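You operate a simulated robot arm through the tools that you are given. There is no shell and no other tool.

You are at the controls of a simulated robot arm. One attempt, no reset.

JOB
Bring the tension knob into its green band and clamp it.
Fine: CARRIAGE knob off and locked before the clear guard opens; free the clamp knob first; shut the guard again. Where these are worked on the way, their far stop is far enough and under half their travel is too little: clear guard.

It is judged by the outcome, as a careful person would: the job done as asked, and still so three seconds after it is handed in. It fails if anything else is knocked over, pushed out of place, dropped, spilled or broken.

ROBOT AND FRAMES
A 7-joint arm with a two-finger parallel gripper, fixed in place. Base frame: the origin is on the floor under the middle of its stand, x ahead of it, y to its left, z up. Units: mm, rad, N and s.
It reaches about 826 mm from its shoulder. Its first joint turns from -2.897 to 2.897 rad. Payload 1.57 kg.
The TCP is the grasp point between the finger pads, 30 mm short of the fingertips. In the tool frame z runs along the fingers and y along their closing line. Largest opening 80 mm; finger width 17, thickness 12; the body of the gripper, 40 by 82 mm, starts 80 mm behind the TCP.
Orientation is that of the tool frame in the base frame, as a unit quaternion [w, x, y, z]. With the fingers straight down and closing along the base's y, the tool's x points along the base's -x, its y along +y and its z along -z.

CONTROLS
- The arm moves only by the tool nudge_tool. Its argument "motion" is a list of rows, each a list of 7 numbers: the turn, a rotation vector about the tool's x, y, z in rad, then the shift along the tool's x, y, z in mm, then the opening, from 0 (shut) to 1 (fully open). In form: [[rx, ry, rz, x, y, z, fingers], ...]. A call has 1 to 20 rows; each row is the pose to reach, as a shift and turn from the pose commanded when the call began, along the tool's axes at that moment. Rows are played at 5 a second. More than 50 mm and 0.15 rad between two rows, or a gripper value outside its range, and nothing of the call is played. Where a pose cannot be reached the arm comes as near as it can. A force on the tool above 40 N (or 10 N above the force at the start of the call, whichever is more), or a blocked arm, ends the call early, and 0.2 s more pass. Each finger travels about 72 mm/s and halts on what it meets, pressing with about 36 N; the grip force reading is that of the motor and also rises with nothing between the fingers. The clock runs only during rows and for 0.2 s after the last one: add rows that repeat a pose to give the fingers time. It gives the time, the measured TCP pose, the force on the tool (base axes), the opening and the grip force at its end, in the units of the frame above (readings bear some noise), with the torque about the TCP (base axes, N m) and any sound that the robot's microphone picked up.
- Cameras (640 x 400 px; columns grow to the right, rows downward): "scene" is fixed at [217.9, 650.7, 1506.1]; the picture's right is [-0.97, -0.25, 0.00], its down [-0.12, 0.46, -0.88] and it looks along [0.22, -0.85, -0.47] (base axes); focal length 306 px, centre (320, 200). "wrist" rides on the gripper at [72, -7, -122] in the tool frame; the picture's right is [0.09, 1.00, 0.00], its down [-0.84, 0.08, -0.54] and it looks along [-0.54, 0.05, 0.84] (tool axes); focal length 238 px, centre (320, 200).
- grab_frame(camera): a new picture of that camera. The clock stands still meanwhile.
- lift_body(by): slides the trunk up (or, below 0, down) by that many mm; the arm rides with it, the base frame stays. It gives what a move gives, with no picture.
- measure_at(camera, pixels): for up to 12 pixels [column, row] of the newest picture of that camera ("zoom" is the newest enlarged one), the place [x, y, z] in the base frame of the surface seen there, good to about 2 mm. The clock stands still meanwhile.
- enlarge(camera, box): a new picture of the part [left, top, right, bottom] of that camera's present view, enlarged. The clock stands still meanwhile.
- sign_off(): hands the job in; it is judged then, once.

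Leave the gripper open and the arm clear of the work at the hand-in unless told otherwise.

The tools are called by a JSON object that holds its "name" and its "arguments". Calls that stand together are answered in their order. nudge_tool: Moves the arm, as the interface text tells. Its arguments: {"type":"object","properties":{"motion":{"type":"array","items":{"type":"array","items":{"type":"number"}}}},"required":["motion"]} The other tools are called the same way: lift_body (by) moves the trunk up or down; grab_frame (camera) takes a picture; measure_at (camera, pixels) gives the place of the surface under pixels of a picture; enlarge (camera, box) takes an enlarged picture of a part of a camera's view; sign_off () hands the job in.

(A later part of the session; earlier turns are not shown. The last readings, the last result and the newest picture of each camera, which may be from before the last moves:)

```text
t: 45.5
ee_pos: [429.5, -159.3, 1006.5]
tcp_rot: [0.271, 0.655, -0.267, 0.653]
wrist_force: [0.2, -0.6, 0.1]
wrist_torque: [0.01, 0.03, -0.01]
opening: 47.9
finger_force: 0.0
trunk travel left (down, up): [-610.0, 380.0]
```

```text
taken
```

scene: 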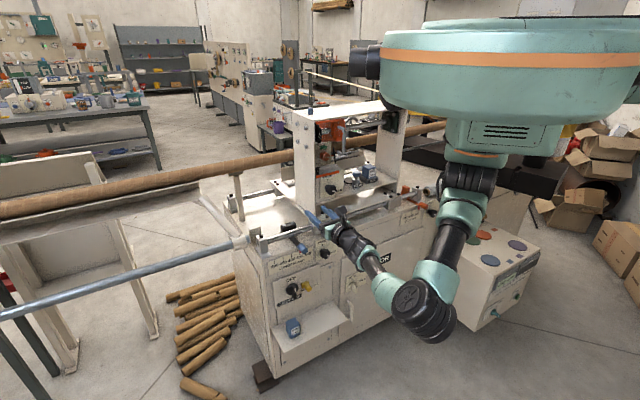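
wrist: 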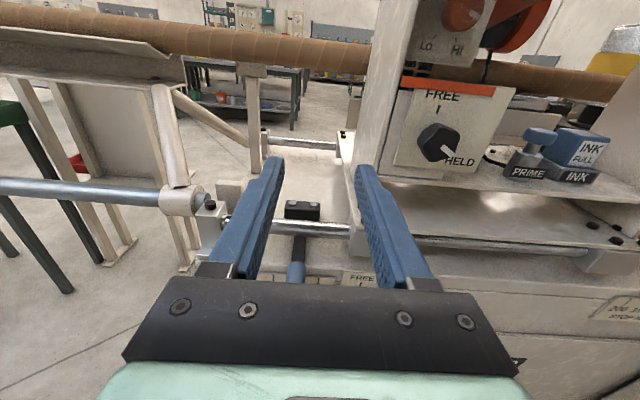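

Good. I want a look at the guard first, so I'll raise the trunk 150 mm more and shift right 60 mm.

{"name": "lift_body", "arguments": {"by": 150}}

{"name": "nudge_tool", "arguments": {"motion": [[0, 0, 0, 0, 20, 0, 1], [0, 0, 0, 0, 40, 0, 1], [0, 0, 0, 0, 60, 0, 1], [0, 0, 0, 0, 60, 0, 1]]}}

{"name": "grab_frame", "arguments": {"camera": "wrist"}}

```text
t: 47.3
ee_pos: [428.6, -158.8, 1157.0]
tcp_rot: [0.272, 0.654, -0.268, 0.653]
wrist_force: [0.3, -0.2, -0.2]
wrist_torque: [-0.01, -0.02, 0.02]
opening: 47.9
finger_force: 0.0
trunk travel left (down, up): [-760.0, 230.0]
```

```text
t: 48.3
ee_pos: [386.9, -201.1, 1155.9]
tcp_rot: [0.272, 0.654, -0.267, 0.653]
wrist_force: [-0.5, 0.0, 0.6]
wrist_torque: [0.02, 0.0, 0.01]
opening: 80.1
finger_force: 0.0
trunk travel left (down, up): [-760.0, 230.0]
```

```text
taken
```

wrist: 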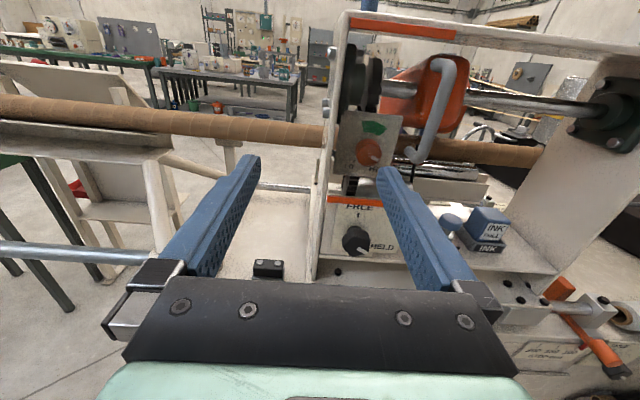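

{"name": "enlarge", "arguments": {"camera": "wrist", "box": [310, 0, 480, 110]}}

{"name": "enlarge", "arguments": {"camera": "wrist", "box": [310, 100, 480, 270]}}

```text
3.64 times, centred on (395, 55) of wrist
```

zoom: 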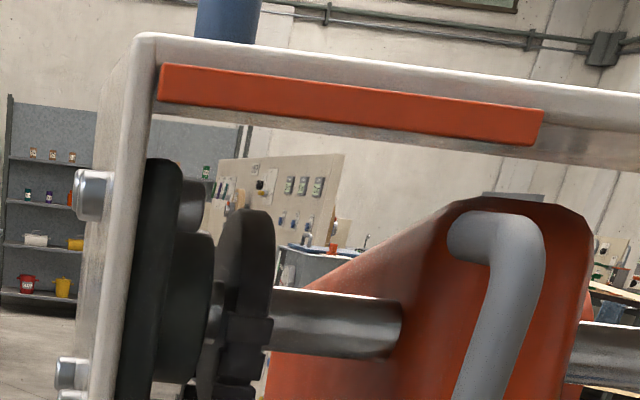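

```text
2.35 times, centred on (395, 185) of wrist
```

zoom: 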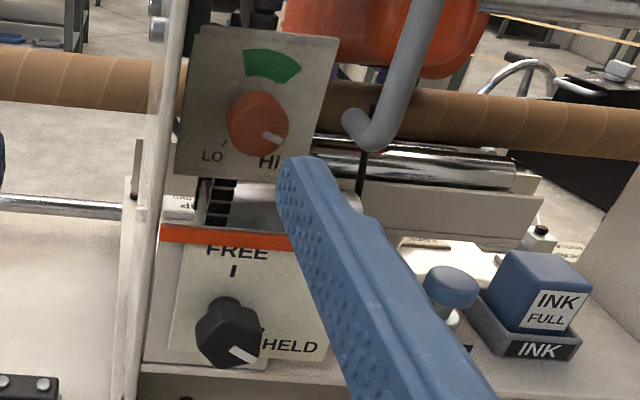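

The D-handle is on the right of the clear pane (orange top and bottom edges). I'll measure the handle, the strips and the knobs.

{"name": "measure_at", "arguments": {"camera": "wrist", "pixels": [[449, 75], [444, 100], [435, 130], [440, 62], [430, 155], [412, 155], [352, 22], [455, 35], [330, 198], [385, 202], [425, 158], [452, 60]]}}

{"name": "measure_at", "arguments": {"camera": "zoom", "pixels": [[258, 122], [275, 138], [215, 60], [205, 150], [300, 50], [270, 65], [240, 330], [240, 352], [190, 350], [300, 320], [170, 235], [360, 130]]}}

```text
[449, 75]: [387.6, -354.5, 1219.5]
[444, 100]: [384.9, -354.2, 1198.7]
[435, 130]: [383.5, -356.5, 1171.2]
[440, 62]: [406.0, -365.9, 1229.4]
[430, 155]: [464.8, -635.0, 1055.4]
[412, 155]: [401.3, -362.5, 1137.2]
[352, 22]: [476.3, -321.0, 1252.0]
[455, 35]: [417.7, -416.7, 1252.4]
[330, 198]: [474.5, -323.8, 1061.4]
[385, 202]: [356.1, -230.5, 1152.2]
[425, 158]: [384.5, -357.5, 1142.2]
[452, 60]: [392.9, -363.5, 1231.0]
```

```text
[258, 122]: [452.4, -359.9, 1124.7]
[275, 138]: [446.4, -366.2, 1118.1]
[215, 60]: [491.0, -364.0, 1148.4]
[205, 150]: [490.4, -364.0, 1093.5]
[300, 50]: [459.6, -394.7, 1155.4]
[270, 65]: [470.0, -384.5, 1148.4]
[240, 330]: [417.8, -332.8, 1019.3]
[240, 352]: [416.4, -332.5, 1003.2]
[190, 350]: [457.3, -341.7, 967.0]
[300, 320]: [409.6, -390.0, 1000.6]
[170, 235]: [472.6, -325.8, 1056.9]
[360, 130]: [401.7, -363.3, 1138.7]
```

Handle bar is at s≈-21, d≈-524, z 1142–1219; pane at d≈-562 spanning s -107..-15. Now I'll go to the clamp knob: lower 150 mm, then shift right about 60 mm.

{"name": "lift_body", "arguments": {"by": -140}}

{"name": "nudge_tool", "arguments": {"motion": [[0, 0, 0, 0, 20, 0, 1], [0, 0, 0, 0, 40, 0, 1], [0, 0, 0, 0, 60, 0, 1], [0, 0, 0, 0, 60, 0, 1]]}}

{"name": "grab_frame", "arguments": {"camera": "wrist"}}

```text
t: 49.9
ee_pos: [386.7, -201.0, 1016.1]
tcp_rot: [0.272, 0.655, -0.267, 0.653]
wrist_force: [-0.8, -0.1, -0.1]
wrist_torque: [0.01, -0.02, 0.03]
opening: 79.9
finger_force: 0.1
trunk travel left (down, up): [-620.0, 370.0]
```

```text
t: 50.9
ee_pos: [343.3, -243.7, 1018.1]
tcp_rot: [0.273, 0.654, -0.268, 0.653]
wrist_force: [-0.6, -0.2, 0.2]
wrist_torque: [-0.02, 0.0, 0.02]
opening: 80.0
finger_force: 0.1
trunk travel left (down, up): [-620.0, 370.0]
```

```text
taken
```

wrist: 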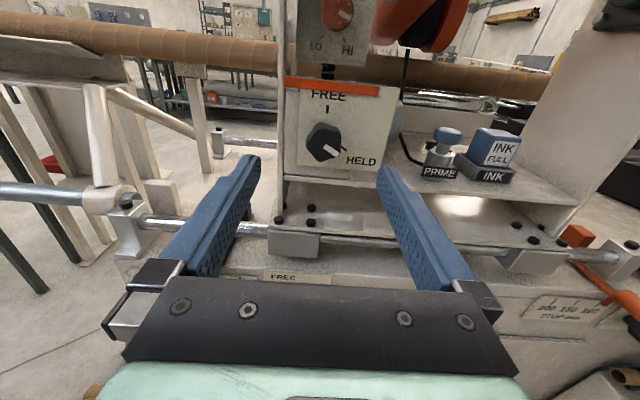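

{"name": "enlarge", "arguments": {"camera": "wrist", "box": [275, 75, 395, 185]}}

{"name": "measure_at", "arguments": {"camera": "wrist", "pixels": [[325, 140], [330, 149], [315, 145], [335, 135], [325, 128], [325, 155], [300, 160], [370, 165], [327, 110], [360, 160], [320, 140], [310, 130]]}}

```text
3.64 times, centred on (335, 130) of wrist
```

zoom: 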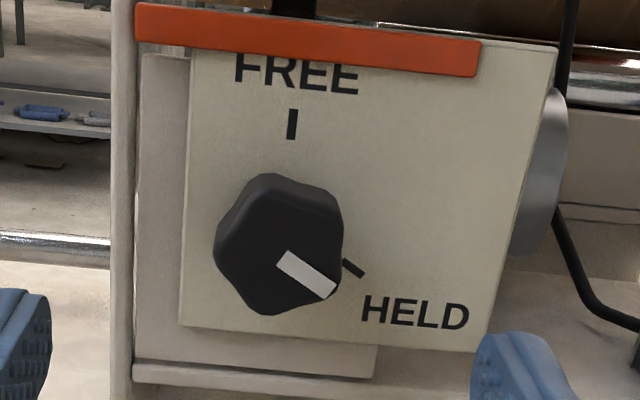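

```text
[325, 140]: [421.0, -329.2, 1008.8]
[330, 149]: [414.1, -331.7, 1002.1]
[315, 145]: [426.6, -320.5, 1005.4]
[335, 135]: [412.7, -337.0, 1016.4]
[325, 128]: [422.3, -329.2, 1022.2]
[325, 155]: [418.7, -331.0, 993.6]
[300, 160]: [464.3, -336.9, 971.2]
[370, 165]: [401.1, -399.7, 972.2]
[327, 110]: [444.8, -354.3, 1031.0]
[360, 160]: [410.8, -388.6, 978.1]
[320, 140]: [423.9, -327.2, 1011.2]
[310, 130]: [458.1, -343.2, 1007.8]
```

The clamp knob is a six-sided knob, pointer at HELD (about 120° clockwise from FREE); axis about s=-65, z=1006, face at d=-530, panel at -563. Let me check the gantry wall edge left of it.

{"name": "measure_at", "arguments": {"camera": "zoom", "pixels": [[122, 150], [122, 300], [150, 200], [200, 100], [280, 250], [225, 250], [335, 220], [353, 268], [291, 125], [150, 20], [470, 60], [150, 372]]}}

```text
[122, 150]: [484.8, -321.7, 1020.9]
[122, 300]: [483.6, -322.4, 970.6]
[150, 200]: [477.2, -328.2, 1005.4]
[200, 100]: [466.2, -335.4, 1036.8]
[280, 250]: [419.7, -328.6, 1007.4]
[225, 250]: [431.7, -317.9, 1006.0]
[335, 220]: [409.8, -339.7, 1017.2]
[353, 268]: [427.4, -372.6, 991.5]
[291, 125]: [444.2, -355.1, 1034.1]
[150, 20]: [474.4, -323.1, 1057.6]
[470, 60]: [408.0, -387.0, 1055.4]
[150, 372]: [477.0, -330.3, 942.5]
```

Clear. I'll advance to the clamp knob (TCP d=-520, s=-65, z=1005.5) with fingers at about 58 mm opening, closing along the horizontal flats.

{"name": "nudge_tool", "arguments": {"motion": [[0, 0, 0, -8, 3, 20, 0.72], [0, 0, 0, -12.5, 5.4, 45, 0.72], [0, 0, 0, -12.5, 5.4, 70, 0.72], [0, 0, 0, -12.5, 5.4, 88, 0.72], [0, 0, 0, -12.5, 5.4, 98, 0.72], [0, 0, 0, -12.5, 5.4, 105, 0.72], [0, 0, 0, -12.5, 5.4, 105, 0.72]]}}

{"name": "grab_frame", "arguments": {"camera": "wrist"}}

```text
t: 52.5
ee_pos: [415.2, -320.4, 1005.1]
tcp_rot: [0.272, 0.654, -0.268, 0.653]
wrist_force: [-0.3, 0.2, -0.7]
wrist_torque: [-0.01, -0.01, -0.03]
opening: 57.6
finger_force: 0.1
trunk travel left (down, up): [-620.0, 370.0]
```

```text
taken
```

wrist: 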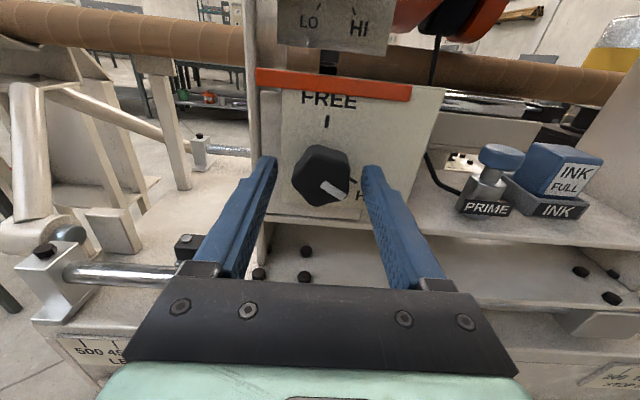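

Straddling the clamp knob. Closing.

{"name": "nudge_tool", "arguments": {"motion": [[0, 0, 0, 0, 0, 0, 0.5], [0, 0, 0, 0, 0, 0, 0.2], [0, 0, 0, 0, 0, 0, 0.2], [0, 0, 0, 0, 0, 0, 0.2]]}}

{"name": "enlarge", "arguments": {"camera": "wrist", "box": [240, 70, 440, 220]}}

```text
t: 53.5
ee_pos: [414.3, -321.8, 1004.5]
tcp_rot: [0.273, 0.654, -0.268, 0.652]
wrist_force: [-2.3, -5.1, 0.3]
wrist_torque: [-0.12, 0.13, -0.26]
opening: 35.2
finger_force: 42.1
trunk travel left (down, up): [-620.0, 370.0]
```

```text
2.67 times, centred on (340, 145) of wrist
```

zoom: 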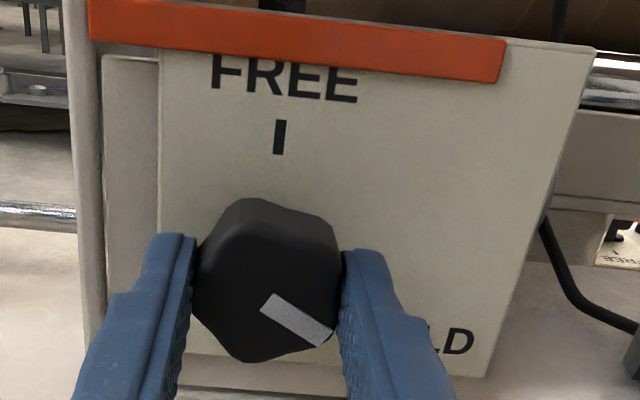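

Gripped at 35 mm. I'll rotate counter-clockwise 120° toward FREE.

{"name": "nudge_tool", "arguments": {"motion": [[0, 0, -0.08, 0, 0, 0, 0.2], [0, 0, -0.22, 0, 0, 0, 0.2], [0, 0, -0.36, 0, 0, 0, 0.2], [0, 0, -0.5, 0, 0, 0, 0.2], [0, 0, -0.64, 0, 0, 0, 0.2], [0, 0, -0.78, 0, 0, 0, 0.2], [0, 0, -0.92, 0, 0, 0, 0.2], [0, 0, -1.06, 0, 0, 0, 0.2], [0, 0, -1.2, 0, 0, 0, 0.2], [0, 0, -1.34, 0, 0, 0, 0.2], [0, 0, -1.48, 0, 0, 0, 0.2], [0, 0, -1.62, 0, 0, 0, 0.2], [0, 0, -1.76, 0, 0, 0, 0.2], [0, 0, -1.9, 0, 0, 0, 0.2], [0, 0, -2.0, 0, 0, 0, 0.2], [0, 0, -2.08, 0, 0, 0, 0.2], [0, 0, -2.08, 0, 0, 0, 0.2]]}}

{"name": "grab_frame", "arguments": {"camera": "wrist"}}

```text
t: 57.1
ee_pos: [413.8, -321.4, 1003.4]
tcp_rot: [0.701, 0.561, 0.43, 0.096]
wrist_force: [-8.6, 1.0, -3.3]
wrist_torque: [0.05, 0.12, -0.45]
opening: 34.2
finger_force: 41.7
trunk travel left (down, up): [-620.0, 370.0]
```

```text
taken
```

wrist: 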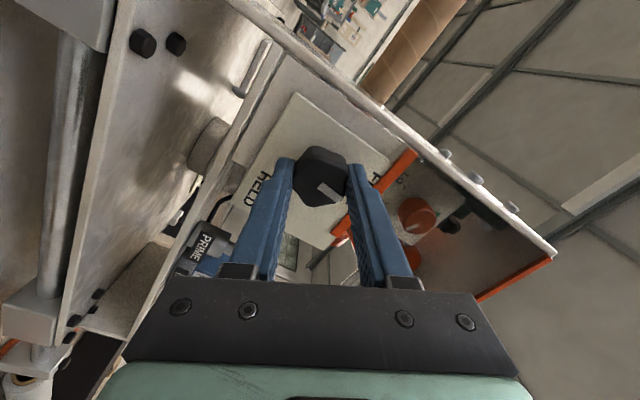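

The knob followed by about 120°. I'll zoom to check the pointer against FREE.

{"name": "enlarge", "arguments": {"camera": "wrist", "box": [250, 110, 440, 240]}}

{"name": "enlarge", "arguments": {"camera": "scene", "box": [300, 110, 400, 210]}}

```text
3.08 times, centred on (345, 175) of wrist
```

zoom: 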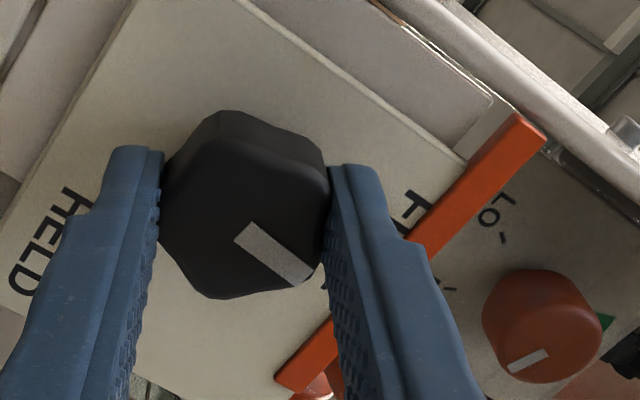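

```text
4.00 times, centred on (350, 160) of scene
```

zoom: 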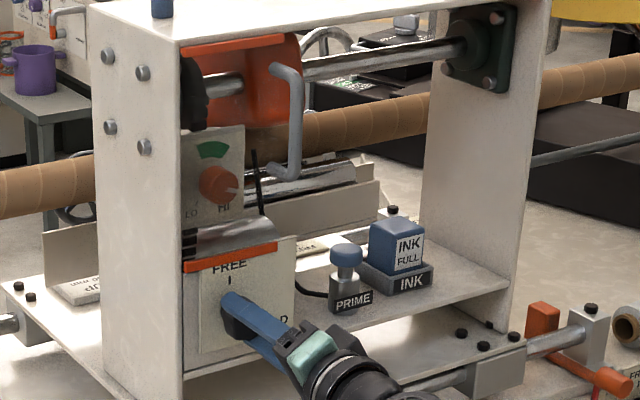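

The pointer is at FREE. I'll open, back off 95 mm and roll back upright.

{"name": "nudge_tool", "arguments": {"motion": [[0, 0, 0, 0, 0, 0, 0.5], [0, 0, 0, 0, 0, 0, 0.68], [0, 0, 0, 0, 0, 0, 0.68], [0, 0, 0, 0, 0, -25, 0.68], [0, 0, 0, 0, 0, -50, 0.68], [0, 0, 0, 0, 0, -75, 0.68], [0, 0, 0, 0, 0, -95, 0.68], [0, 0, 0, 0, 0, -95, 0.68]]}}

{"name": "nudge_tool", "arguments": {"motion": [[0, 0, 0.14, 0, 0, 0, 0.68], [0, 0, 0.28, 0, 0, 0, 0.68], [0, 0, 0.42, 0, 0, 0, 0.68], [0, 0, 0.56, 0, 0, 0, 0.68], [0, 0, 0.7, 0, 0, 0, 0.68], [0, 0, 0.84, 0, 0, 0, 0.68], [0, 0, 0.98, 0, 0, 0, 0.68], [0, 0, 1.12, 0, 0, 0, 0.68], [0, 0, 1.26, 0, 0, 0, 0.68], [0, 0, 1.4, 0, 0, 0, 0.68], [0, 0, 1.54, 0, 0, 0, 0.68], [0, 0, 1.68, 0, 0, 0, 0.68], [0, 0, 1.82, 0, 0, 0, 0.68], [0, 0, 1.96, 0, 0, 0, 0.68], [0, 0, 2.09, 0, 0, 0, 0.68], [0, 0, 2.09, 0, 0, 0, 0.68]]}}

{"name": "grab_frame", "arguments": {"camera": "wrist"}}

```text
t: 58.9
ee_pos: [346.5, -254.8, 1005.1]
tcp_rot: [0.701, 0.561, 0.429, 0.095]
wrist_force: [-0.1, 0.4, -0.7]
wrist_torque: [0.0, -0.01, 0.0]
opening: 54.3
finger_force: 0.2
trunk travel left (down, up): [-620.0, 370.0]
```

```text
t: 62.3
ee_pos: [346.9, -254.0, 1004.1]
tcp_rot: [0.268, 0.652, -0.272, 0.654]
wrist_force: [0.3, -0.4, 1.2]
wrist_torque: [0.03, 0.0, 0.01]
opening: 54.6
finger_force: 0.0
trunk travel left (down, up): [-620.0, 370.0]
```

```text
taken
```

wrist: 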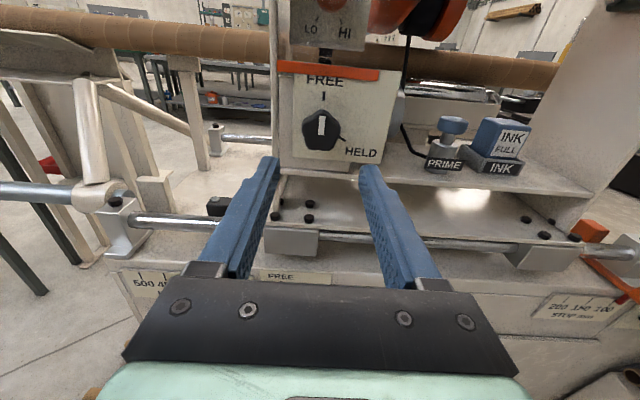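

The clamp pointer is at FREE. Next the guard: I'll raise the trunk 170 mm to the handle's level and look.

{"name": "lift_body", "arguments": {"by": 170}}

{"name": "grab_frame", "arguments": {"camera": "wrist"}}

{"name": "enlarge", "arguments": {"camera": "wrist", "box": [270, 0, 450, 130]}}

```text
t: 64.3
ee_pos: [348.0, -253.1, 1172.8]
tcp_rot: [0.269, 0.652, -0.272, 0.654]
wrist_force: [0.1, 0.9, -0.2]
wrist_torque: [-0.04, -0.03, 0.01]
opening: 54.5
finger_force: 0.1
trunk travel left (down, up): [-790.0, 200.0]
```

```text
taken
```

wrist: 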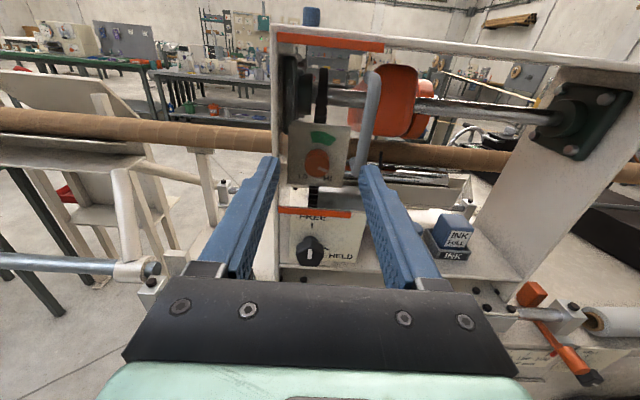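

```text
3.08 times, centred on (360, 65) of wrist
```

zoom: 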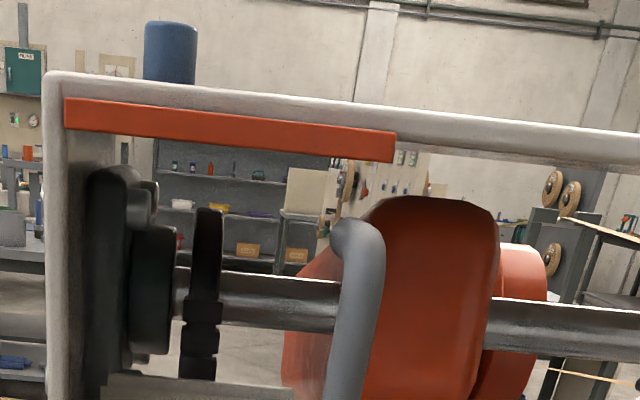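

I'll measure the handle and strip ends from this closer view.

{"name": "measure_at", "arguments": {"camera": "wrist", "pixels": [[373, 75], [371, 100], [368, 130], [363, 150], [355, 166], [370, 70], [367, 100], [375, 100], [280, 38], [383, 46], [280, 210], [349, 214]]}}

{"name": "enlarge", "arguments": {"camera": "wrist", "box": [270, 60, 420, 180]}}

```text
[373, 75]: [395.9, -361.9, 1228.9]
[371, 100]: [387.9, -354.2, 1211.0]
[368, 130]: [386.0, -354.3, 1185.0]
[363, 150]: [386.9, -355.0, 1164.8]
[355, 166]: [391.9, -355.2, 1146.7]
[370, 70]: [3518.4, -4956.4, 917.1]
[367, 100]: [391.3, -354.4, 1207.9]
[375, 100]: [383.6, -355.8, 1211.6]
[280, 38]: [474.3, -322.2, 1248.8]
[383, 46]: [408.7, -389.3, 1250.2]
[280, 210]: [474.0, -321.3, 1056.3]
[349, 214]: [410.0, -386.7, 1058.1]
```

```text
3.33 times, centred on (345, 120) of wrist
```

zoom: 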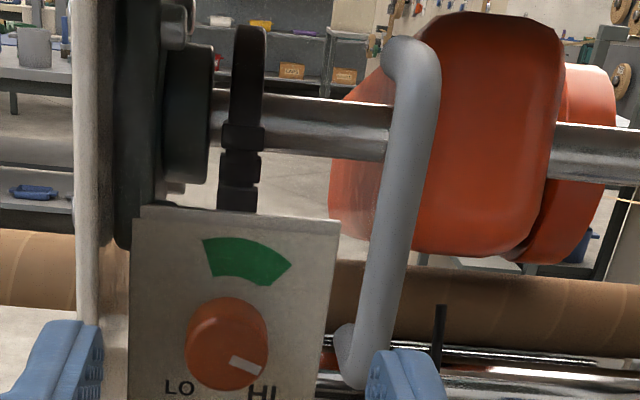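

Handle bar centre is about s=-21.5, d=-529, z≈1185. I'll move right 45 mm and up 12 mm, then advance so the fingers straddle the bar with tips about 10 mm off the pane.

{"name": "nudge_tool", "arguments": {"motion": [[0, 0, 0, 6, 25, 0, 0.68], [0, 0, 0, 12, 45.5, 0, 0.68], [0, 0, 0, 12, 45.5, 25, 0.68], [0, 0, 0, 12, 45.5, 50, 0.68], [0, 0, 0, 12, 45.5, 70, 0.68], [0, 0, 0, 12, 45.5, 84, 0.68], [0, 0, 0, 12, 45.5, 94, 0.68], [0, 0, 0, 12, 45.5, 94, 0.68]]}}

{"name": "grab_frame", "arguments": {"camera": "wrist"}}

```text
t: 66.1
ee_pos: [381.2, -353.3, 1186.6]
tcp_rot: [0.27, 0.652, -0.272, 0.654]
wrist_force: [0.0, -0.2, -0.2]
wrist_torque: [-0.02, 0.03, 0.0]
opening: 54.3
finger_force: 0.0
trunk travel left (down, up): [-790.0, 200.0]
```

```text
taken
```

wrist: 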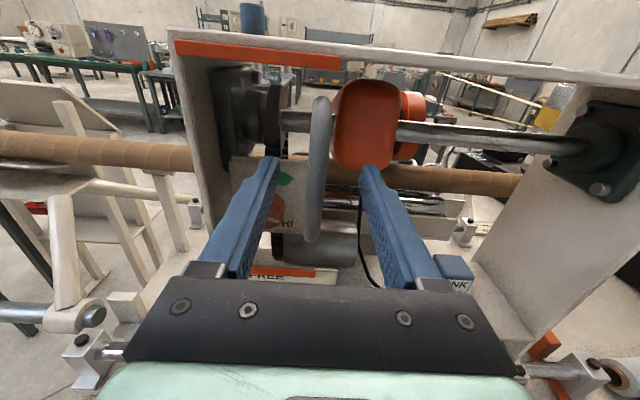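

The bar is between the fingers. Closing on it.

{"name": "nudge_tool", "arguments": {"motion": [[0, 0, 0, 0, 0, 0, 0.4], [0, 0, 0, 0, 0, 0, 0.05], [0, 0, 0, 0, 0, 0, 0.05], [0, 0, 0, 0, 0, 0, 0.05]]}}

{"name": "enlarge", "arguments": {"camera": "wrist", "box": [220, 60, 420, 260]}}

```text
t: 67.1
ee_pos: [382.8, -351.9, 1186.3]
tcp_rot: [0.268, 0.654, -0.269, 0.655]
wrist_force: [4.5, 6.5, 0.2]
wrist_torque: [-0.08, 0.02, 0.13]
opening: 11.9
finger_force: 29.4
trunk travel left (down, up): [-790.0, 200.0]
```

```text
2.00 times, centred on (320, 160) of wrist
```

zoom: 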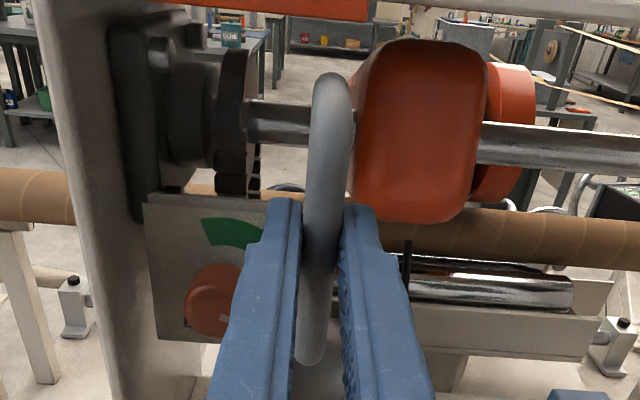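

Bar gripped (11.9 mm). I'll test by pulling gently outward on an arc about a left-hand hinge (about 10°), watching the force.

{"name": "nudge_tool", "arguments": {"motion": [[0, 0, 0, 0, -1, -3, 0.05], [0, 0, 0, 0, -2.5, -6, 0.05], [0, 0, 0, 0, -4, -9, 0.05], [0, 0, 0, 0, -5.5, -12, 0.05], [0, 0, 0, 0, -5.5, -12, 0.05]]}}

{"name": "grab_frame", "arguments": {"camera": "wrist"}}

```text
t: 68.3
ee_pos: [378.7, -340.2, 1185.4]
tcp_rot: [0.27, 0.653, -0.271, 0.653]
wrist_force: [4.5, 1.9, 1.1]
wrist_torque: [0.2, 0.24, -0.01]
opening: 11.6
finger_force: 29.1
trunk travel left (down, up): [-790.0, 200.0]
```

```text
taken
```

wrist: 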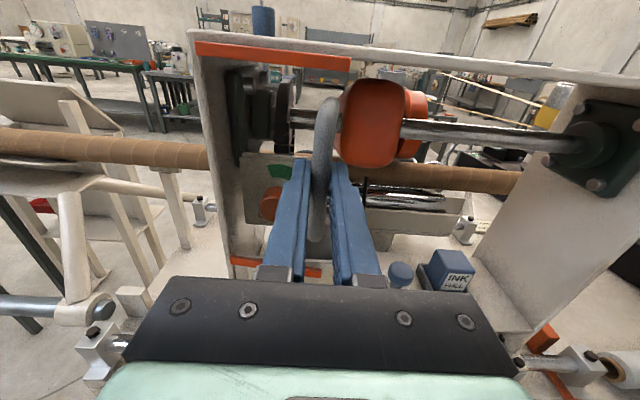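

The hand moved 11 mm out with little force. I need to check whether the guard really moved or the bar slipped through the pads; measuring the strip ends and bar.

{"name": "enlarge", "arguments": {"camera": "wrist", "box": [180, 20, 420, 280]}}

{"name": "measure_at", "arguments": {"camera": "wrist", "pixels": [[345, 64], [270, 53], [200, 47], [325, 115], [323, 130], [328, 100], [317, 273], [318, 235], [305, 272], [240, 260]]}}

```text
1.54 times, centred on (300, 150) of wrist
```

zoom: 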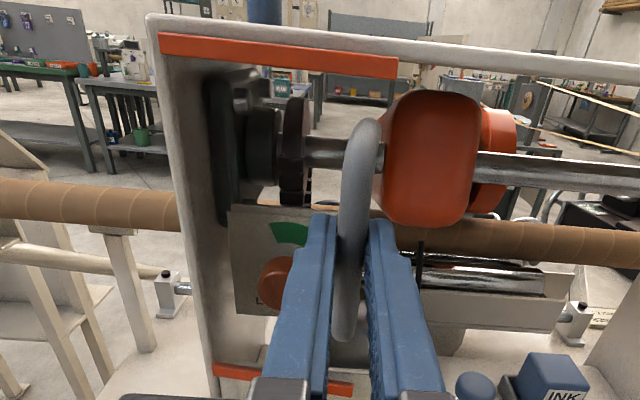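

```text
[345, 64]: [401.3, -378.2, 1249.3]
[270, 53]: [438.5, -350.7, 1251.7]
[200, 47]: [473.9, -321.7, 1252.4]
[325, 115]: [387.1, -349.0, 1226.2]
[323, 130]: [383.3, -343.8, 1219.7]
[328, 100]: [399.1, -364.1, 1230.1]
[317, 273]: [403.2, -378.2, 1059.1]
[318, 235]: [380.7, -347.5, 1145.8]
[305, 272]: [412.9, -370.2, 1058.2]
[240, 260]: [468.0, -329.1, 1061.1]
```

The strip's right end moved out 12 mm while its left end stayed: the guard is a door hinged on the left (s≈-107, d≈-563). I'll continue pulling along that arc to about 58° open.

{"name": "nudge_tool", "arguments": {"motion": [[0, 0, 0, 0, -3.9, -6, 0.05], [0, 0, 0, 0, -8.7, -12.4, 0.05], [0, 0, 0, 0, -14.1, -18.3, 0.05], [0, 0, 0, 0, -20, -23.7, 0.05], [0, 0, 0, 0, -26.4, -28.5, 0.05], [0, 0, 0, 0, -33.1, -32.8, 0.05], [0, 0, 0, 0, -40.2, -36.5, 0.05], [0, 0, 0, 0, -47.6, -39.6, 0.05], [0, 0, 0, 0, -55.2, -42, 0.05], [0, 0, 0, 0, -63, -43.7, 0.05], [0, 0, 0, 0, -63, -43.7, 0.05]]}}

{"name": "grab_frame", "arguments": {"camera": "wrist"}}

```text
t: 70.7
ee_pos: [388.8, -264.4, 1186.3]
tcp_rot: [0.269, 0.653, -0.271, 0.653]
wrist_force: [-17.2, 9.2, -8.9]
wrist_torque: [0.48, 0.11, -0.05]
opening: 11.5
finger_force: 28.9
trunk travel left (down, up): [-790.0, 200.0]
```

```text
taken
```

wrist: 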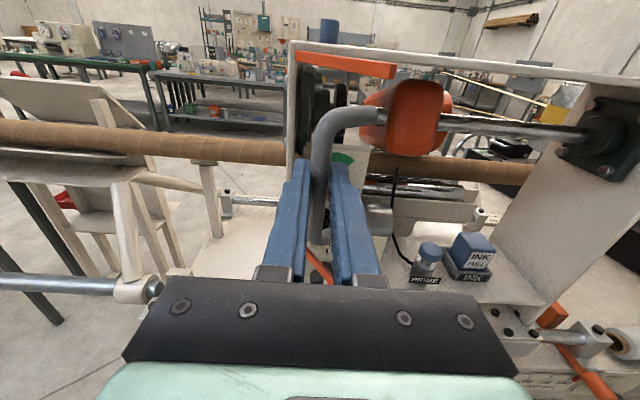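

The guard is opening (strip rotated). I'll measure the strip and bar to refine the hinge geometry.

{"name": "enlarge", "arguments": {"camera": "wrist", "box": [260, 30, 440, 290]}}

{"name": "measure_at", "arguments": {"camera": "wrist", "pixels": [[305, 57], [345, 64], [390, 72], [318, 160], [322, 140], [316, 230], [380, 113], [340, 112], [310, 258], [330, 275]]}}

```text
1.54 times, centred on (350, 160) of wrist
```

zoom: 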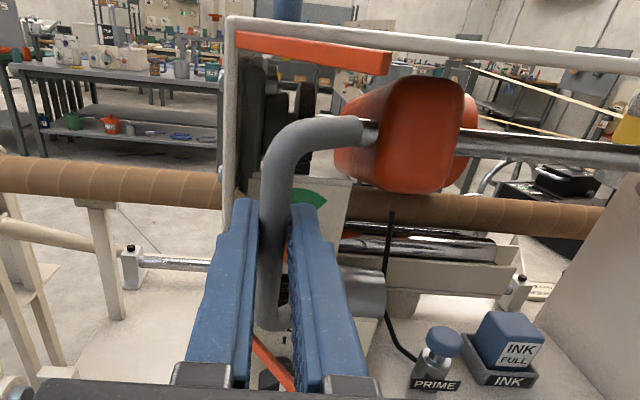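

```text
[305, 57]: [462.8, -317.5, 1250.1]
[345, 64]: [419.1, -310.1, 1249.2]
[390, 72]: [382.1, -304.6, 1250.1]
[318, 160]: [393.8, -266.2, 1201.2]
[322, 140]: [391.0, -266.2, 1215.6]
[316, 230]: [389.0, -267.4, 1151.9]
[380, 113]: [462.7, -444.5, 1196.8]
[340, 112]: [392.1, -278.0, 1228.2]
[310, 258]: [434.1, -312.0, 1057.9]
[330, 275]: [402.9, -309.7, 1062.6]
```

Guard is about 54° open; the refined hinge is s≈-109, d≈-565, radius 96. Continuing the arc to about 90°.

{"name": "nudge_tool", "arguments": {"motion": [[0, 0, 0, 0, -6, -3, 0.05], [0, 0, 0, 0, -12.4, -4, 0.05], [0, 0, 0, 0, -20.8, -4.3, 0.05], [0, 0, 0, 0, -29.2, -4, 0.05], [0, 0, 0, 0, -37.5, -2.8, 0.05], [0, 0, 0, 0, -45.6, -1, 0.05], [0, 0, 0, 0, -53.6, 1.5, 0.05], [0, 0, 0, 0, -53.6, 1.5, 0.05]]}}

{"name": "grab_frame", "arguments": {"camera": "wrist"}}

```text
t: 72.5
ee_pos: [429.7, -227.3, 1186.7]
tcp_rot: [0.269, 0.653, -0.271, 0.655]
wrist_force: [-0.6, -0.1, -2.5]
wrist_torque: [0.11, -0.32, -0.05]
opening: 11.7
finger_force: 28.9
trunk travel left (down, up): [-790.0, 200.0]
```

```text
taken
```

wrist: 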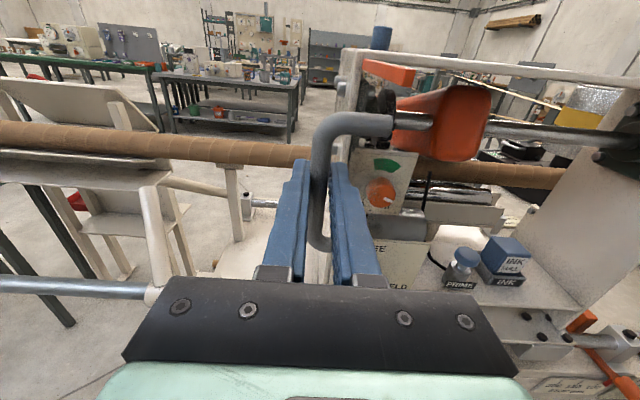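

About 87° open with low force. I'll continue gently toward its far stop.

{"name": "nudge_tool", "arguments": {"motion": [[0, 0, 0, 0, -3.6, 1, 0.05], [0, 0, 0, 0, -7.3, 3, 0.05], [0, 0, 0, 0, -11, 5, 0.05], [0, 0, 0, 0, -14.7, 7, 0.05], [0, 0, 0, 0, -18.2, 9, 0.05], [0, 0, 0, 0, -21.8, 11.4, 0.05], [0, 0, 0, 0, -21.8, 11.4, 0.05]]}}

{"name": "grab_frame", "arguments": {"camera": "wrist"}}

```text
t: 74.1
ee_pos: [453.6, -220.2, 1187.2]
tcp_rot: [0.271, 0.653, -0.272, 0.653]
wrist_force: [-1.0, -3.7, -1.7]
wrist_torque: [0.14, -0.27, -0.13]
opening: 11.7
finger_force: 29.5
trunk travel left (down, up): [-790.0, 200.0]
```

```text
taken
```

wrist: 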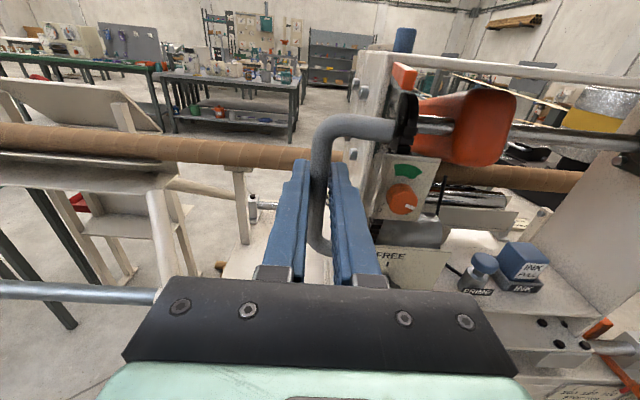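

About 102° open and still moving freely. Continuing a little further to find the stop.

{"name": "nudge_tool", "arguments": {"motion": [[0, 0, 0, 0, -3.3, 2.5, 0.05], [0, 0, 0, 0, -6.6, 5.1, 0.05], [0, 0, 0, 0, -9.8, 7.8, 0.05], [0, 0, 0, 0, -12.8, 10.7, 0.05], [0, 0, 0, 0, -12.8, 10.7, 0.05]]}}

{"name": "grab_frame", "arguments": {"camera": "wrist"}}

```text
t: 75.3
ee_pos: [467.9, -218.7, 1187.2]
tcp_rot: [0.27, 0.653, -0.271, 0.654]
wrist_force: [-10.6, 7.8, -4.3]
wrist_torque: [0.17, -0.27, -0.02]
opening: 11.6
finger_force: 28.8
trunk travel left (down, up): [-790.0, 200.0]
```

```text
taken
```

wrist: 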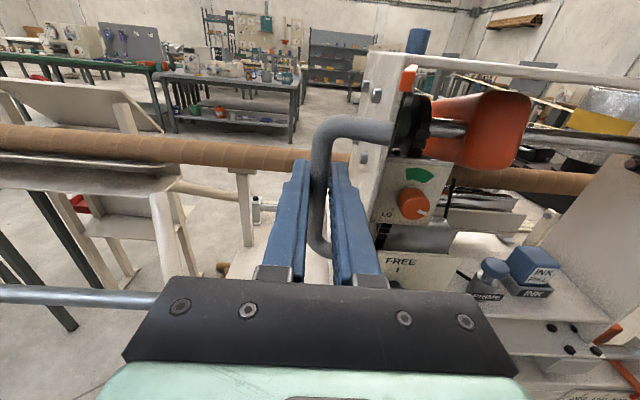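

The force rose to about 13 N; it may be near the stop. One more small step to confirm.

{"name": "nudge_tool", "arguments": {"motion": [[0, 0, 0, 0, -3, 2.5, 0.05], [0, 0, 0, 0, -6, 5.5, 0.05], [0, 0, 0, 0, -6, 5.5, 0.05]]}}

{"name": "measure_at", "arguments": {"camera": "wrist", "pixels": [[405, 75], [410, 85], [320, 150], [316, 165], [345, 122], [385, 127], [318, 225]]}}

{"name": "grab_frame", "arguments": {"camera": "wrist"}}

```text
t: 76.1
ee_pos: [469.7, -221.6, 1187.5]
tcp_rot: [0.273, 0.652, -0.274, 0.652]
wrist_force: [-30.6, 1.8, -4.9]
wrist_torque: [-0.05, -0.52, -0.12]
opening: 11.6
finger_force: 29.2
trunk travel left (down, up): [-790.0, 200.0]
```

```text
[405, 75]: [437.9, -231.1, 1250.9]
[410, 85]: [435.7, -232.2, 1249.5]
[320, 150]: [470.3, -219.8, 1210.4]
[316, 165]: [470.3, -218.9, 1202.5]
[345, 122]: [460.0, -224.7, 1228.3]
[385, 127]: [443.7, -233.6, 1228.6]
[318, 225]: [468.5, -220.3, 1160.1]
```

```text
taken
```

wrist: 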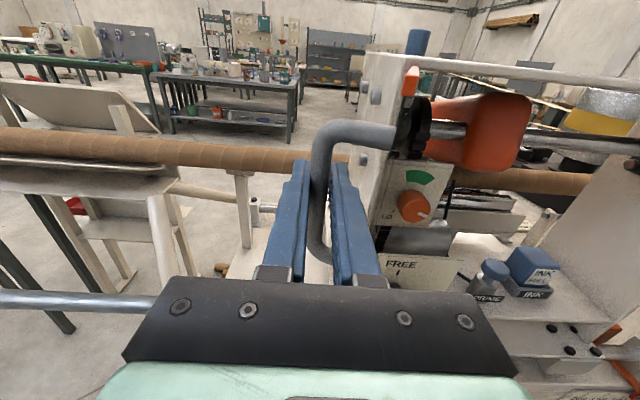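

The position no longer changes and force is 30 N: the guard is at its far stop (about 112° open). I'll relax the push, open the fingers just slightly (22 mm) and withdraw straight back.

{"name": "nudge_tool", "arguments": {"motion": [[0, 0, 0, 0, 3, -2, 0.05], [0, 0, 0, 0, 5, -4, 0.1], [0, 0, 0, 0, 5, -4, 0.28], [0, 0, 0, 0, 5, -4, 0.28], [0, 0, 0, 0, 5, -15, 0.28], [0, 0, 0, 0, 4, -30, 0.28], [0, 0, 0, 0, 2, -50, 0.28], [0, 0, 0, 0, 0, -70, 0.28], [0, 0, 0, 0, 0, -70, 0.28]]}}

{"name": "grab_frame", "arguments": {"camera": "wrist"}}

{"name": "grab_frame", "arguments": {"camera": "scene"}}

```text
t: 78.1
ee_pos: [426.9, -168.8, 1186.2]
tcp_rot: [0.269, 0.653, -0.271, 0.654]
wrist_force: [-0.5, 1.1, -0.9]
wrist_torque: [0.01, 0.0, -0.01]
opening: 22.0
finger_force: 0.1
trunk travel left (down, up): [-790.0, 200.0]
```

```text
taken
```

wrist: 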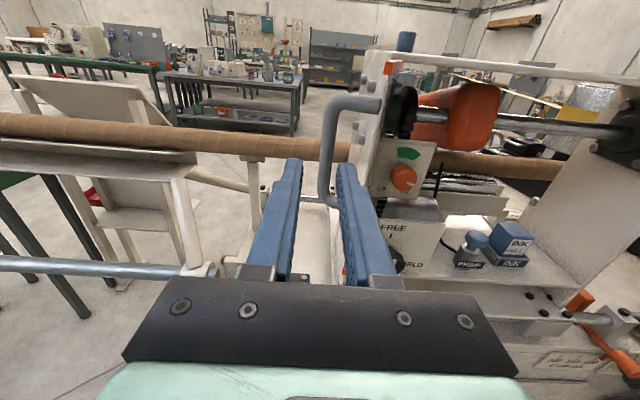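

```text
taken
```

scene: 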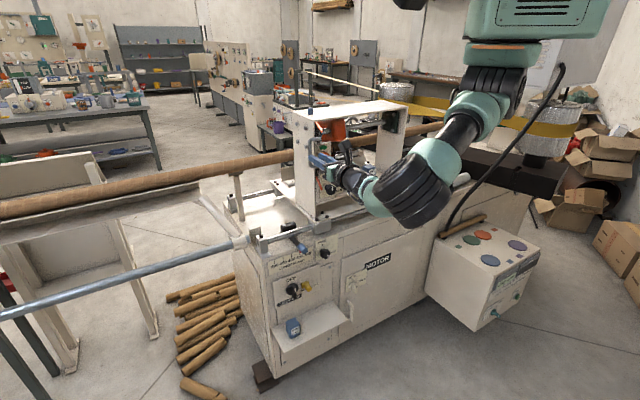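

The guard stays open at its stop, and the clamp is at FREE. I'll move right 117 mm in front of the tension knob, keeping tips ahead of the open guard's edge (d=-473), then lower 60 mm.

{"name": "nudge_tool", "arguments": {"motion": [[0, 0, 0, 0, 20, -8, 0.4], [0, 0, 0, 0, 45, -8, 0.58], [0, 0, 0, 0, 70, -8, 0.58], [0, 0, 0, 0, 95, -8, 0.58], [0, 0, 0, 0, 117, -8, 0.58], [0, 0, 0, 0, 117, -8, 0.58]]}}

{"name": "lift_body", "arguments": {"by": -60}}

{"name": "grab_frame", "arguments": {"camera": "wrist"}}

```text
t: 79.5
ee_pos: [339.1, -247.2, 1187.3]
tcp_rot: [0.269, 0.653, -0.27, 0.654]
wrist_force: [0.5, -0.1, 0.3]
wrist_torque: [-0.02, -0.01, -0.03]
opening: 46.7
finger_force: 0.0
trunk travel left (down, up): [-790.0, 200.0]
```

```text
t: 80.5
ee_pos: [339.8, -248.1, 1128.3]
tcp_rot: [0.269, 0.653, -0.27, 0.654]
wrist_force: [0.2, 0.1, -0.1]
wrist_torque: [-0.02, -0.02, 0.01]
opening: 46.4
finger_force: 0.0
trunk travel left (down, up): [-730.0, 260.0]
```

```text
taken
```

wrist: 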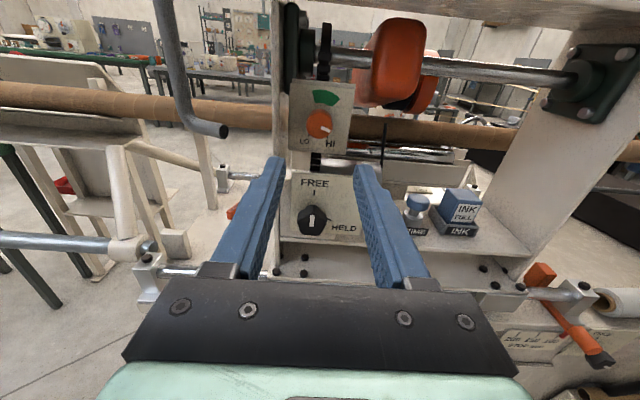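

{"name": "enlarge", "arguments": {"camera": "wrist", "box": [280, 75, 370, 160]}}

{"name": "measure_at", "arguments": {"camera": "zoom", "pixels": [[300, 230], [330, 245], [262, 220], [310, 180], [310, 280], [290, 80], [350, 85], [320, 95], [215, 300], [420, 320], [280, 115], [370, 120]]}}

{"name": "measure_at", "arguments": {"camera": "wrist", "pixels": [[400, 40], [370, 80], [300, 60], [325, 60], [345, 60], [283, 120], [290, 160], [315, 165]]}}

```text
4.71 times, centred on (325, 118) of wrist
```

zoom: 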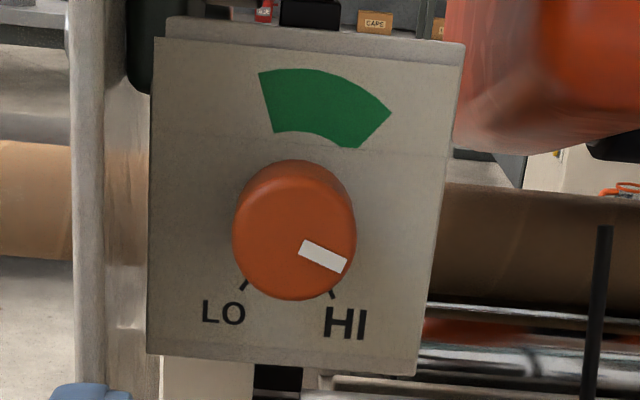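

```text
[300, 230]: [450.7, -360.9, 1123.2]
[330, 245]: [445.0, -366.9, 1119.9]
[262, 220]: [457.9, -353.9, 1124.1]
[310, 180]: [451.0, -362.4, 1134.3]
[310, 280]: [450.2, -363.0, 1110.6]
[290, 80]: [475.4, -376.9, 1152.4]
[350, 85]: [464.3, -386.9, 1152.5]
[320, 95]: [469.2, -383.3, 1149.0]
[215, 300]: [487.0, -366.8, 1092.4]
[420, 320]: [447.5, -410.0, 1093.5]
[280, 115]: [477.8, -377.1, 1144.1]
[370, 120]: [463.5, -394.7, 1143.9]
```

```text
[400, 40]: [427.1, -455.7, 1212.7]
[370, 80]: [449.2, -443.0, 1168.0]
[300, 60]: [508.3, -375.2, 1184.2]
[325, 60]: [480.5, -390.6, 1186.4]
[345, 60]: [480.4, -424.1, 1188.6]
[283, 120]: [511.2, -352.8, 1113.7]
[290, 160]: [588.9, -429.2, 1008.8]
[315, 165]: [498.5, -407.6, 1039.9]
```

Guard open, knob accessible. Knob axis about s=-64.3, z≈1120.5, face d=-574, panel d=-602. The green band spans roughly -23° to +40° from top; the pointer is at about +110° (toward HI). I'll advance with fingers at 46 mm opening to TCP d=-562.

{"name": "nudge_tool", "arguments": {"motion": [[0, 0, 0, -4, 0.5, 25, 0.58], [0, 0, 0, -7.8, 0.5, 50, 0.58], [0, 0, 0, -7.8, 0.5, 75, 0.58], [0, 0, 0, -7.8, 0.5, 100, 0.58], [0, 0, 0, -7.8, 0.5, 118, 0.58], [0, 0, 0, -7.8, 0.5, 130, 0.58], [0, 0, 0, -7.8, 0.5, 130, 0.58]]}}

{"name": "grab_frame", "arguments": {"camera": "wrist"}}

```text
t: 82.1
ee_pos: [431.2, -338.6, 1121.6]
tcp_rot: [0.269, 0.653, -0.272, 0.654]
wrist_force: [0.5, -0.4, 0.0]
wrist_torque: [-0.02, 0.0, 0.02]
opening: 46.3
finger_force: 0.1
trunk travel left (down, up): [-730.0, 260.0]
```

```text
taken
```

wrist: 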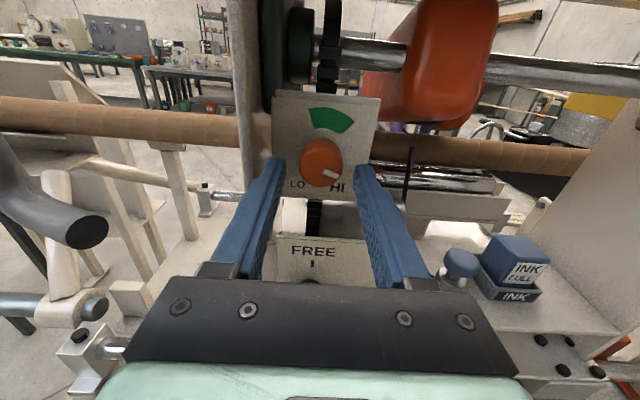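

Tips are level with the knob face. Zooming to check alignment before the last 18 mm.

{"name": "enlarge", "arguments": {"camera": "wrist", "box": [255, 80, 405, 220]}}

{"name": "measure_at", "arguments": {"camera": "zoom", "pixels": [[290, 220], [315, 230], [350, 255], [262, 215], [310, 185], [305, 270], [230, 285], [360, 290], [300, 100], [345, 150], [380, 120], [270, 95]]}}

```text
2.86 times, centred on (330, 150) of wrist
```

zoom: 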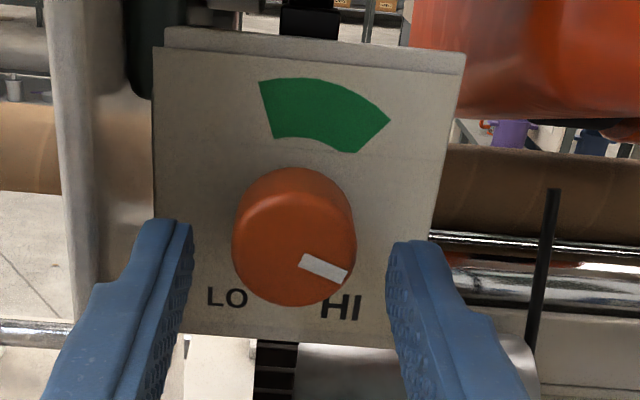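

```text
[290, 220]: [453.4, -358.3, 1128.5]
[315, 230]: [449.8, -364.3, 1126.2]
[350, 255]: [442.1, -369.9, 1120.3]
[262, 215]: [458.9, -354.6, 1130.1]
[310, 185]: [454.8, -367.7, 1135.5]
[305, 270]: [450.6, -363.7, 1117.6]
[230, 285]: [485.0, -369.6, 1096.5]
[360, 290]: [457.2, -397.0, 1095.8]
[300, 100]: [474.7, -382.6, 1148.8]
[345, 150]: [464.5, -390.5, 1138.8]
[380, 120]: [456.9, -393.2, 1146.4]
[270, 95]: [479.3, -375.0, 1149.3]
```

Well centred (axis s≈-65.5, z≈1122.5). Advancing 18 mm and closing on the knob.

{"name": "nudge_tool", "arguments": {"motion": [[0, 0, 0, 0.8, 0, 10, 0.58], [0, 0, 0, 0.8, 0, 18, 0.58], [0, 0, 0, 0.8, 0, 18, 0.58], [0, 0, 0, 0.8, 0, 18, 0.3], [0, 0, 0, 0.8, 0, 18, 0.2], [0, 0, 0, 0.8, 0, 18, 0.2], [0, 0, 0, 0.8, 0, 18, 0.2]]}}

{"name": "enlarge", "arguments": {"camera": "wrist", "box": [255, 80, 405, 220]}}

```text
t: 83.7
ee_pos: [443.7, -351.2, 1120.5]
tcp_rot: [0.27, 0.653, -0.271, 0.654]
wrist_force: [2.6, 1.8, -0.9]
wrist_torque: [0.0, 0.02, -0.22]
opening: 31.3
finger_force: 40.0
trunk travel left (down, up): [-730.0, 260.0]
```

```text
2.86 times, centred on (330, 150) of wrist
```

zoom: 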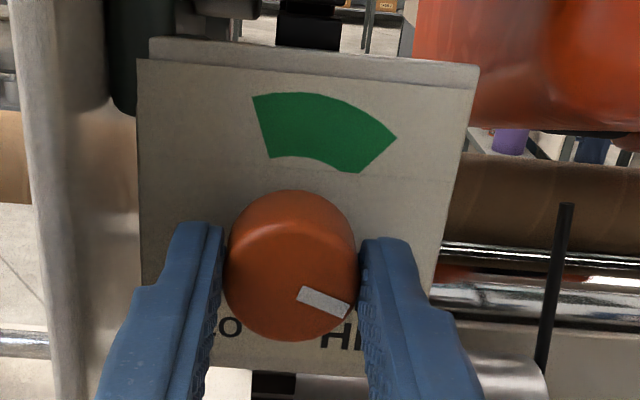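

Gripped (31 mm). Now I'll turn counter-clockwise about 100° (rz −1.75).

{"name": "nudge_tool", "arguments": {"motion": [[0, 0, -0.08, 0, 0, 0, 0.2], [0, 0, -0.2, 0, 0, 0, 0.2], [0, 0, -0.34, 0, 0, 0, 0.2], [0, 0, -0.48, 0, 0, 0, 0.2], [0, 0, -0.62, 0, 0, 0, 0.2], [0, 0, -0.76, 0, 0, 0, 0.2], [0, 0, -0.9, 0, 0, 0, 0.2], [0, 0, -1.04, 0, 0, 0, 0.2], [0, 0, -1.18, 0, 0, 0, 0.2], [0, 0, -1.32, 0, 0, 0, 0.2], [0, 0, -1.46, 0, 0, 0, 0.2], [0, 0, -1.6, 0, 0, 0, 0.2], [0, 0, -1.7, 0, 0, 0, 0.2], [0, 0, -1.75, 0, 0, 0, 0.2], [0, 0, -1.75, 0, 0, 0, 0.2]]}}

{"name": "grab_frame", "arguments": {"camera": "wrist"}}

{"name": "enlarge", "arguments": {"camera": "scene", "box": [300, 110, 400, 210]}}

```text
t: 86.9
ee_pos: [443.0, -349.2, 1118.6]
tcp_rot: [0.674, 0.626, 0.328, 0.213]
wrist_force: [-3.4, 10.3, -8.9]
wrist_torque: [0.36, 0.38, -0.01]
opening: 31.1
finger_force: 40.4
trunk travel left (down, up): [-730.0, 260.0]
```

```text
taken
```

wrist: 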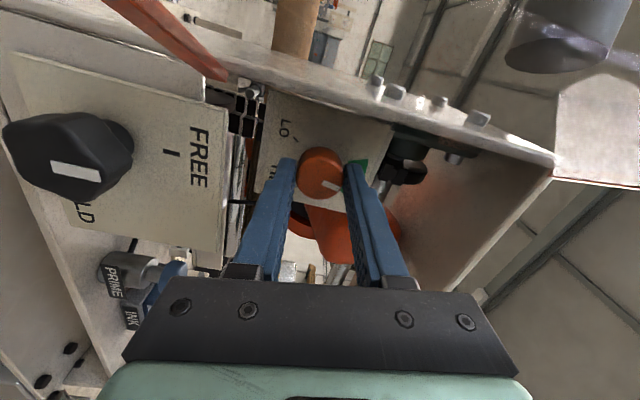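

```text
4.00 times, centred on (350, 160) of scene
```

zoom: 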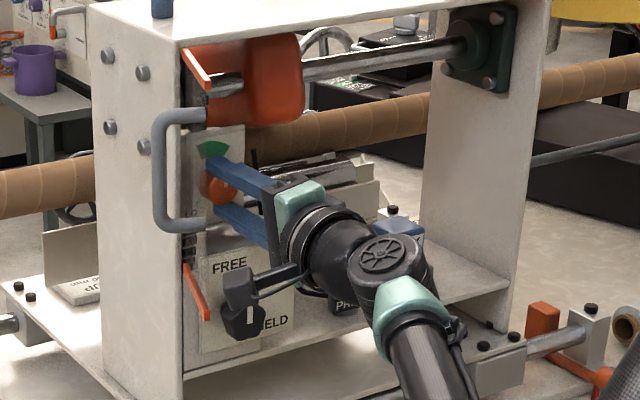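

The knob turned; the pointer now points up toward the green area (partly hidden by the finger). Let me zoom to check it and that the open guard hasn't been touched.

{"name": "enlarge", "arguments": {"camera": "wrist", "box": [240, 100, 430, 230]}}

{"name": "enlarge", "arguments": {"camera": "scene", "box": [325, 110, 385, 180]}}

{"name": "measure_at", "arguments": {"camera": "zoom", "pixels": [[245, 145], [110, 210], [100, 330], [215, 95], [335, 280], [290, 180], [262, 165]]}}

```text
3.08 times, centred on (335, 165) of wrist
```

zoom: 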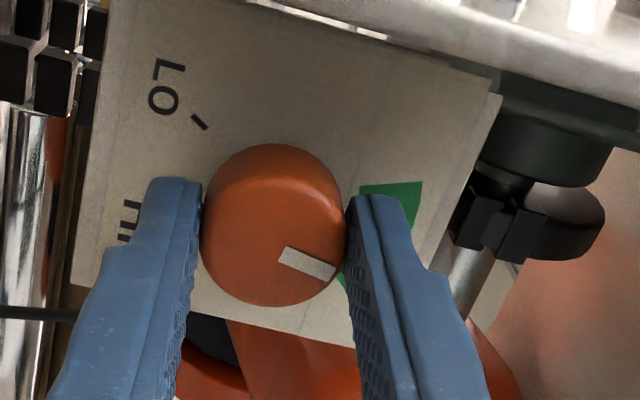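

```text
5.71 times, centred on (355, 145) of scene
```

zoom: 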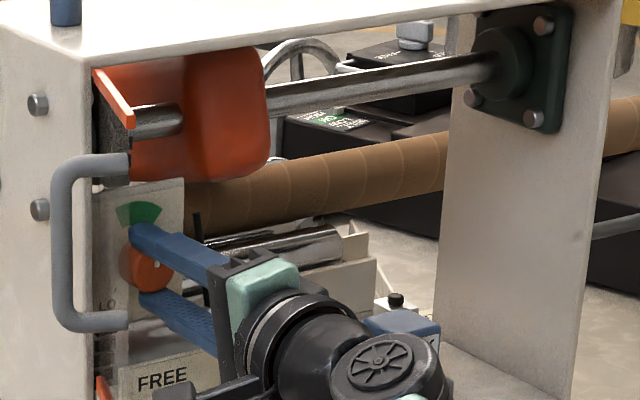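

```text
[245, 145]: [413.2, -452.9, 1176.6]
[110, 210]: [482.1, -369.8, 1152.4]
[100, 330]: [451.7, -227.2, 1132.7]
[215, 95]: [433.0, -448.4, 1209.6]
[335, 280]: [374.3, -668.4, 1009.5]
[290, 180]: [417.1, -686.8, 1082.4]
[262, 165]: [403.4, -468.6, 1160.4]
```

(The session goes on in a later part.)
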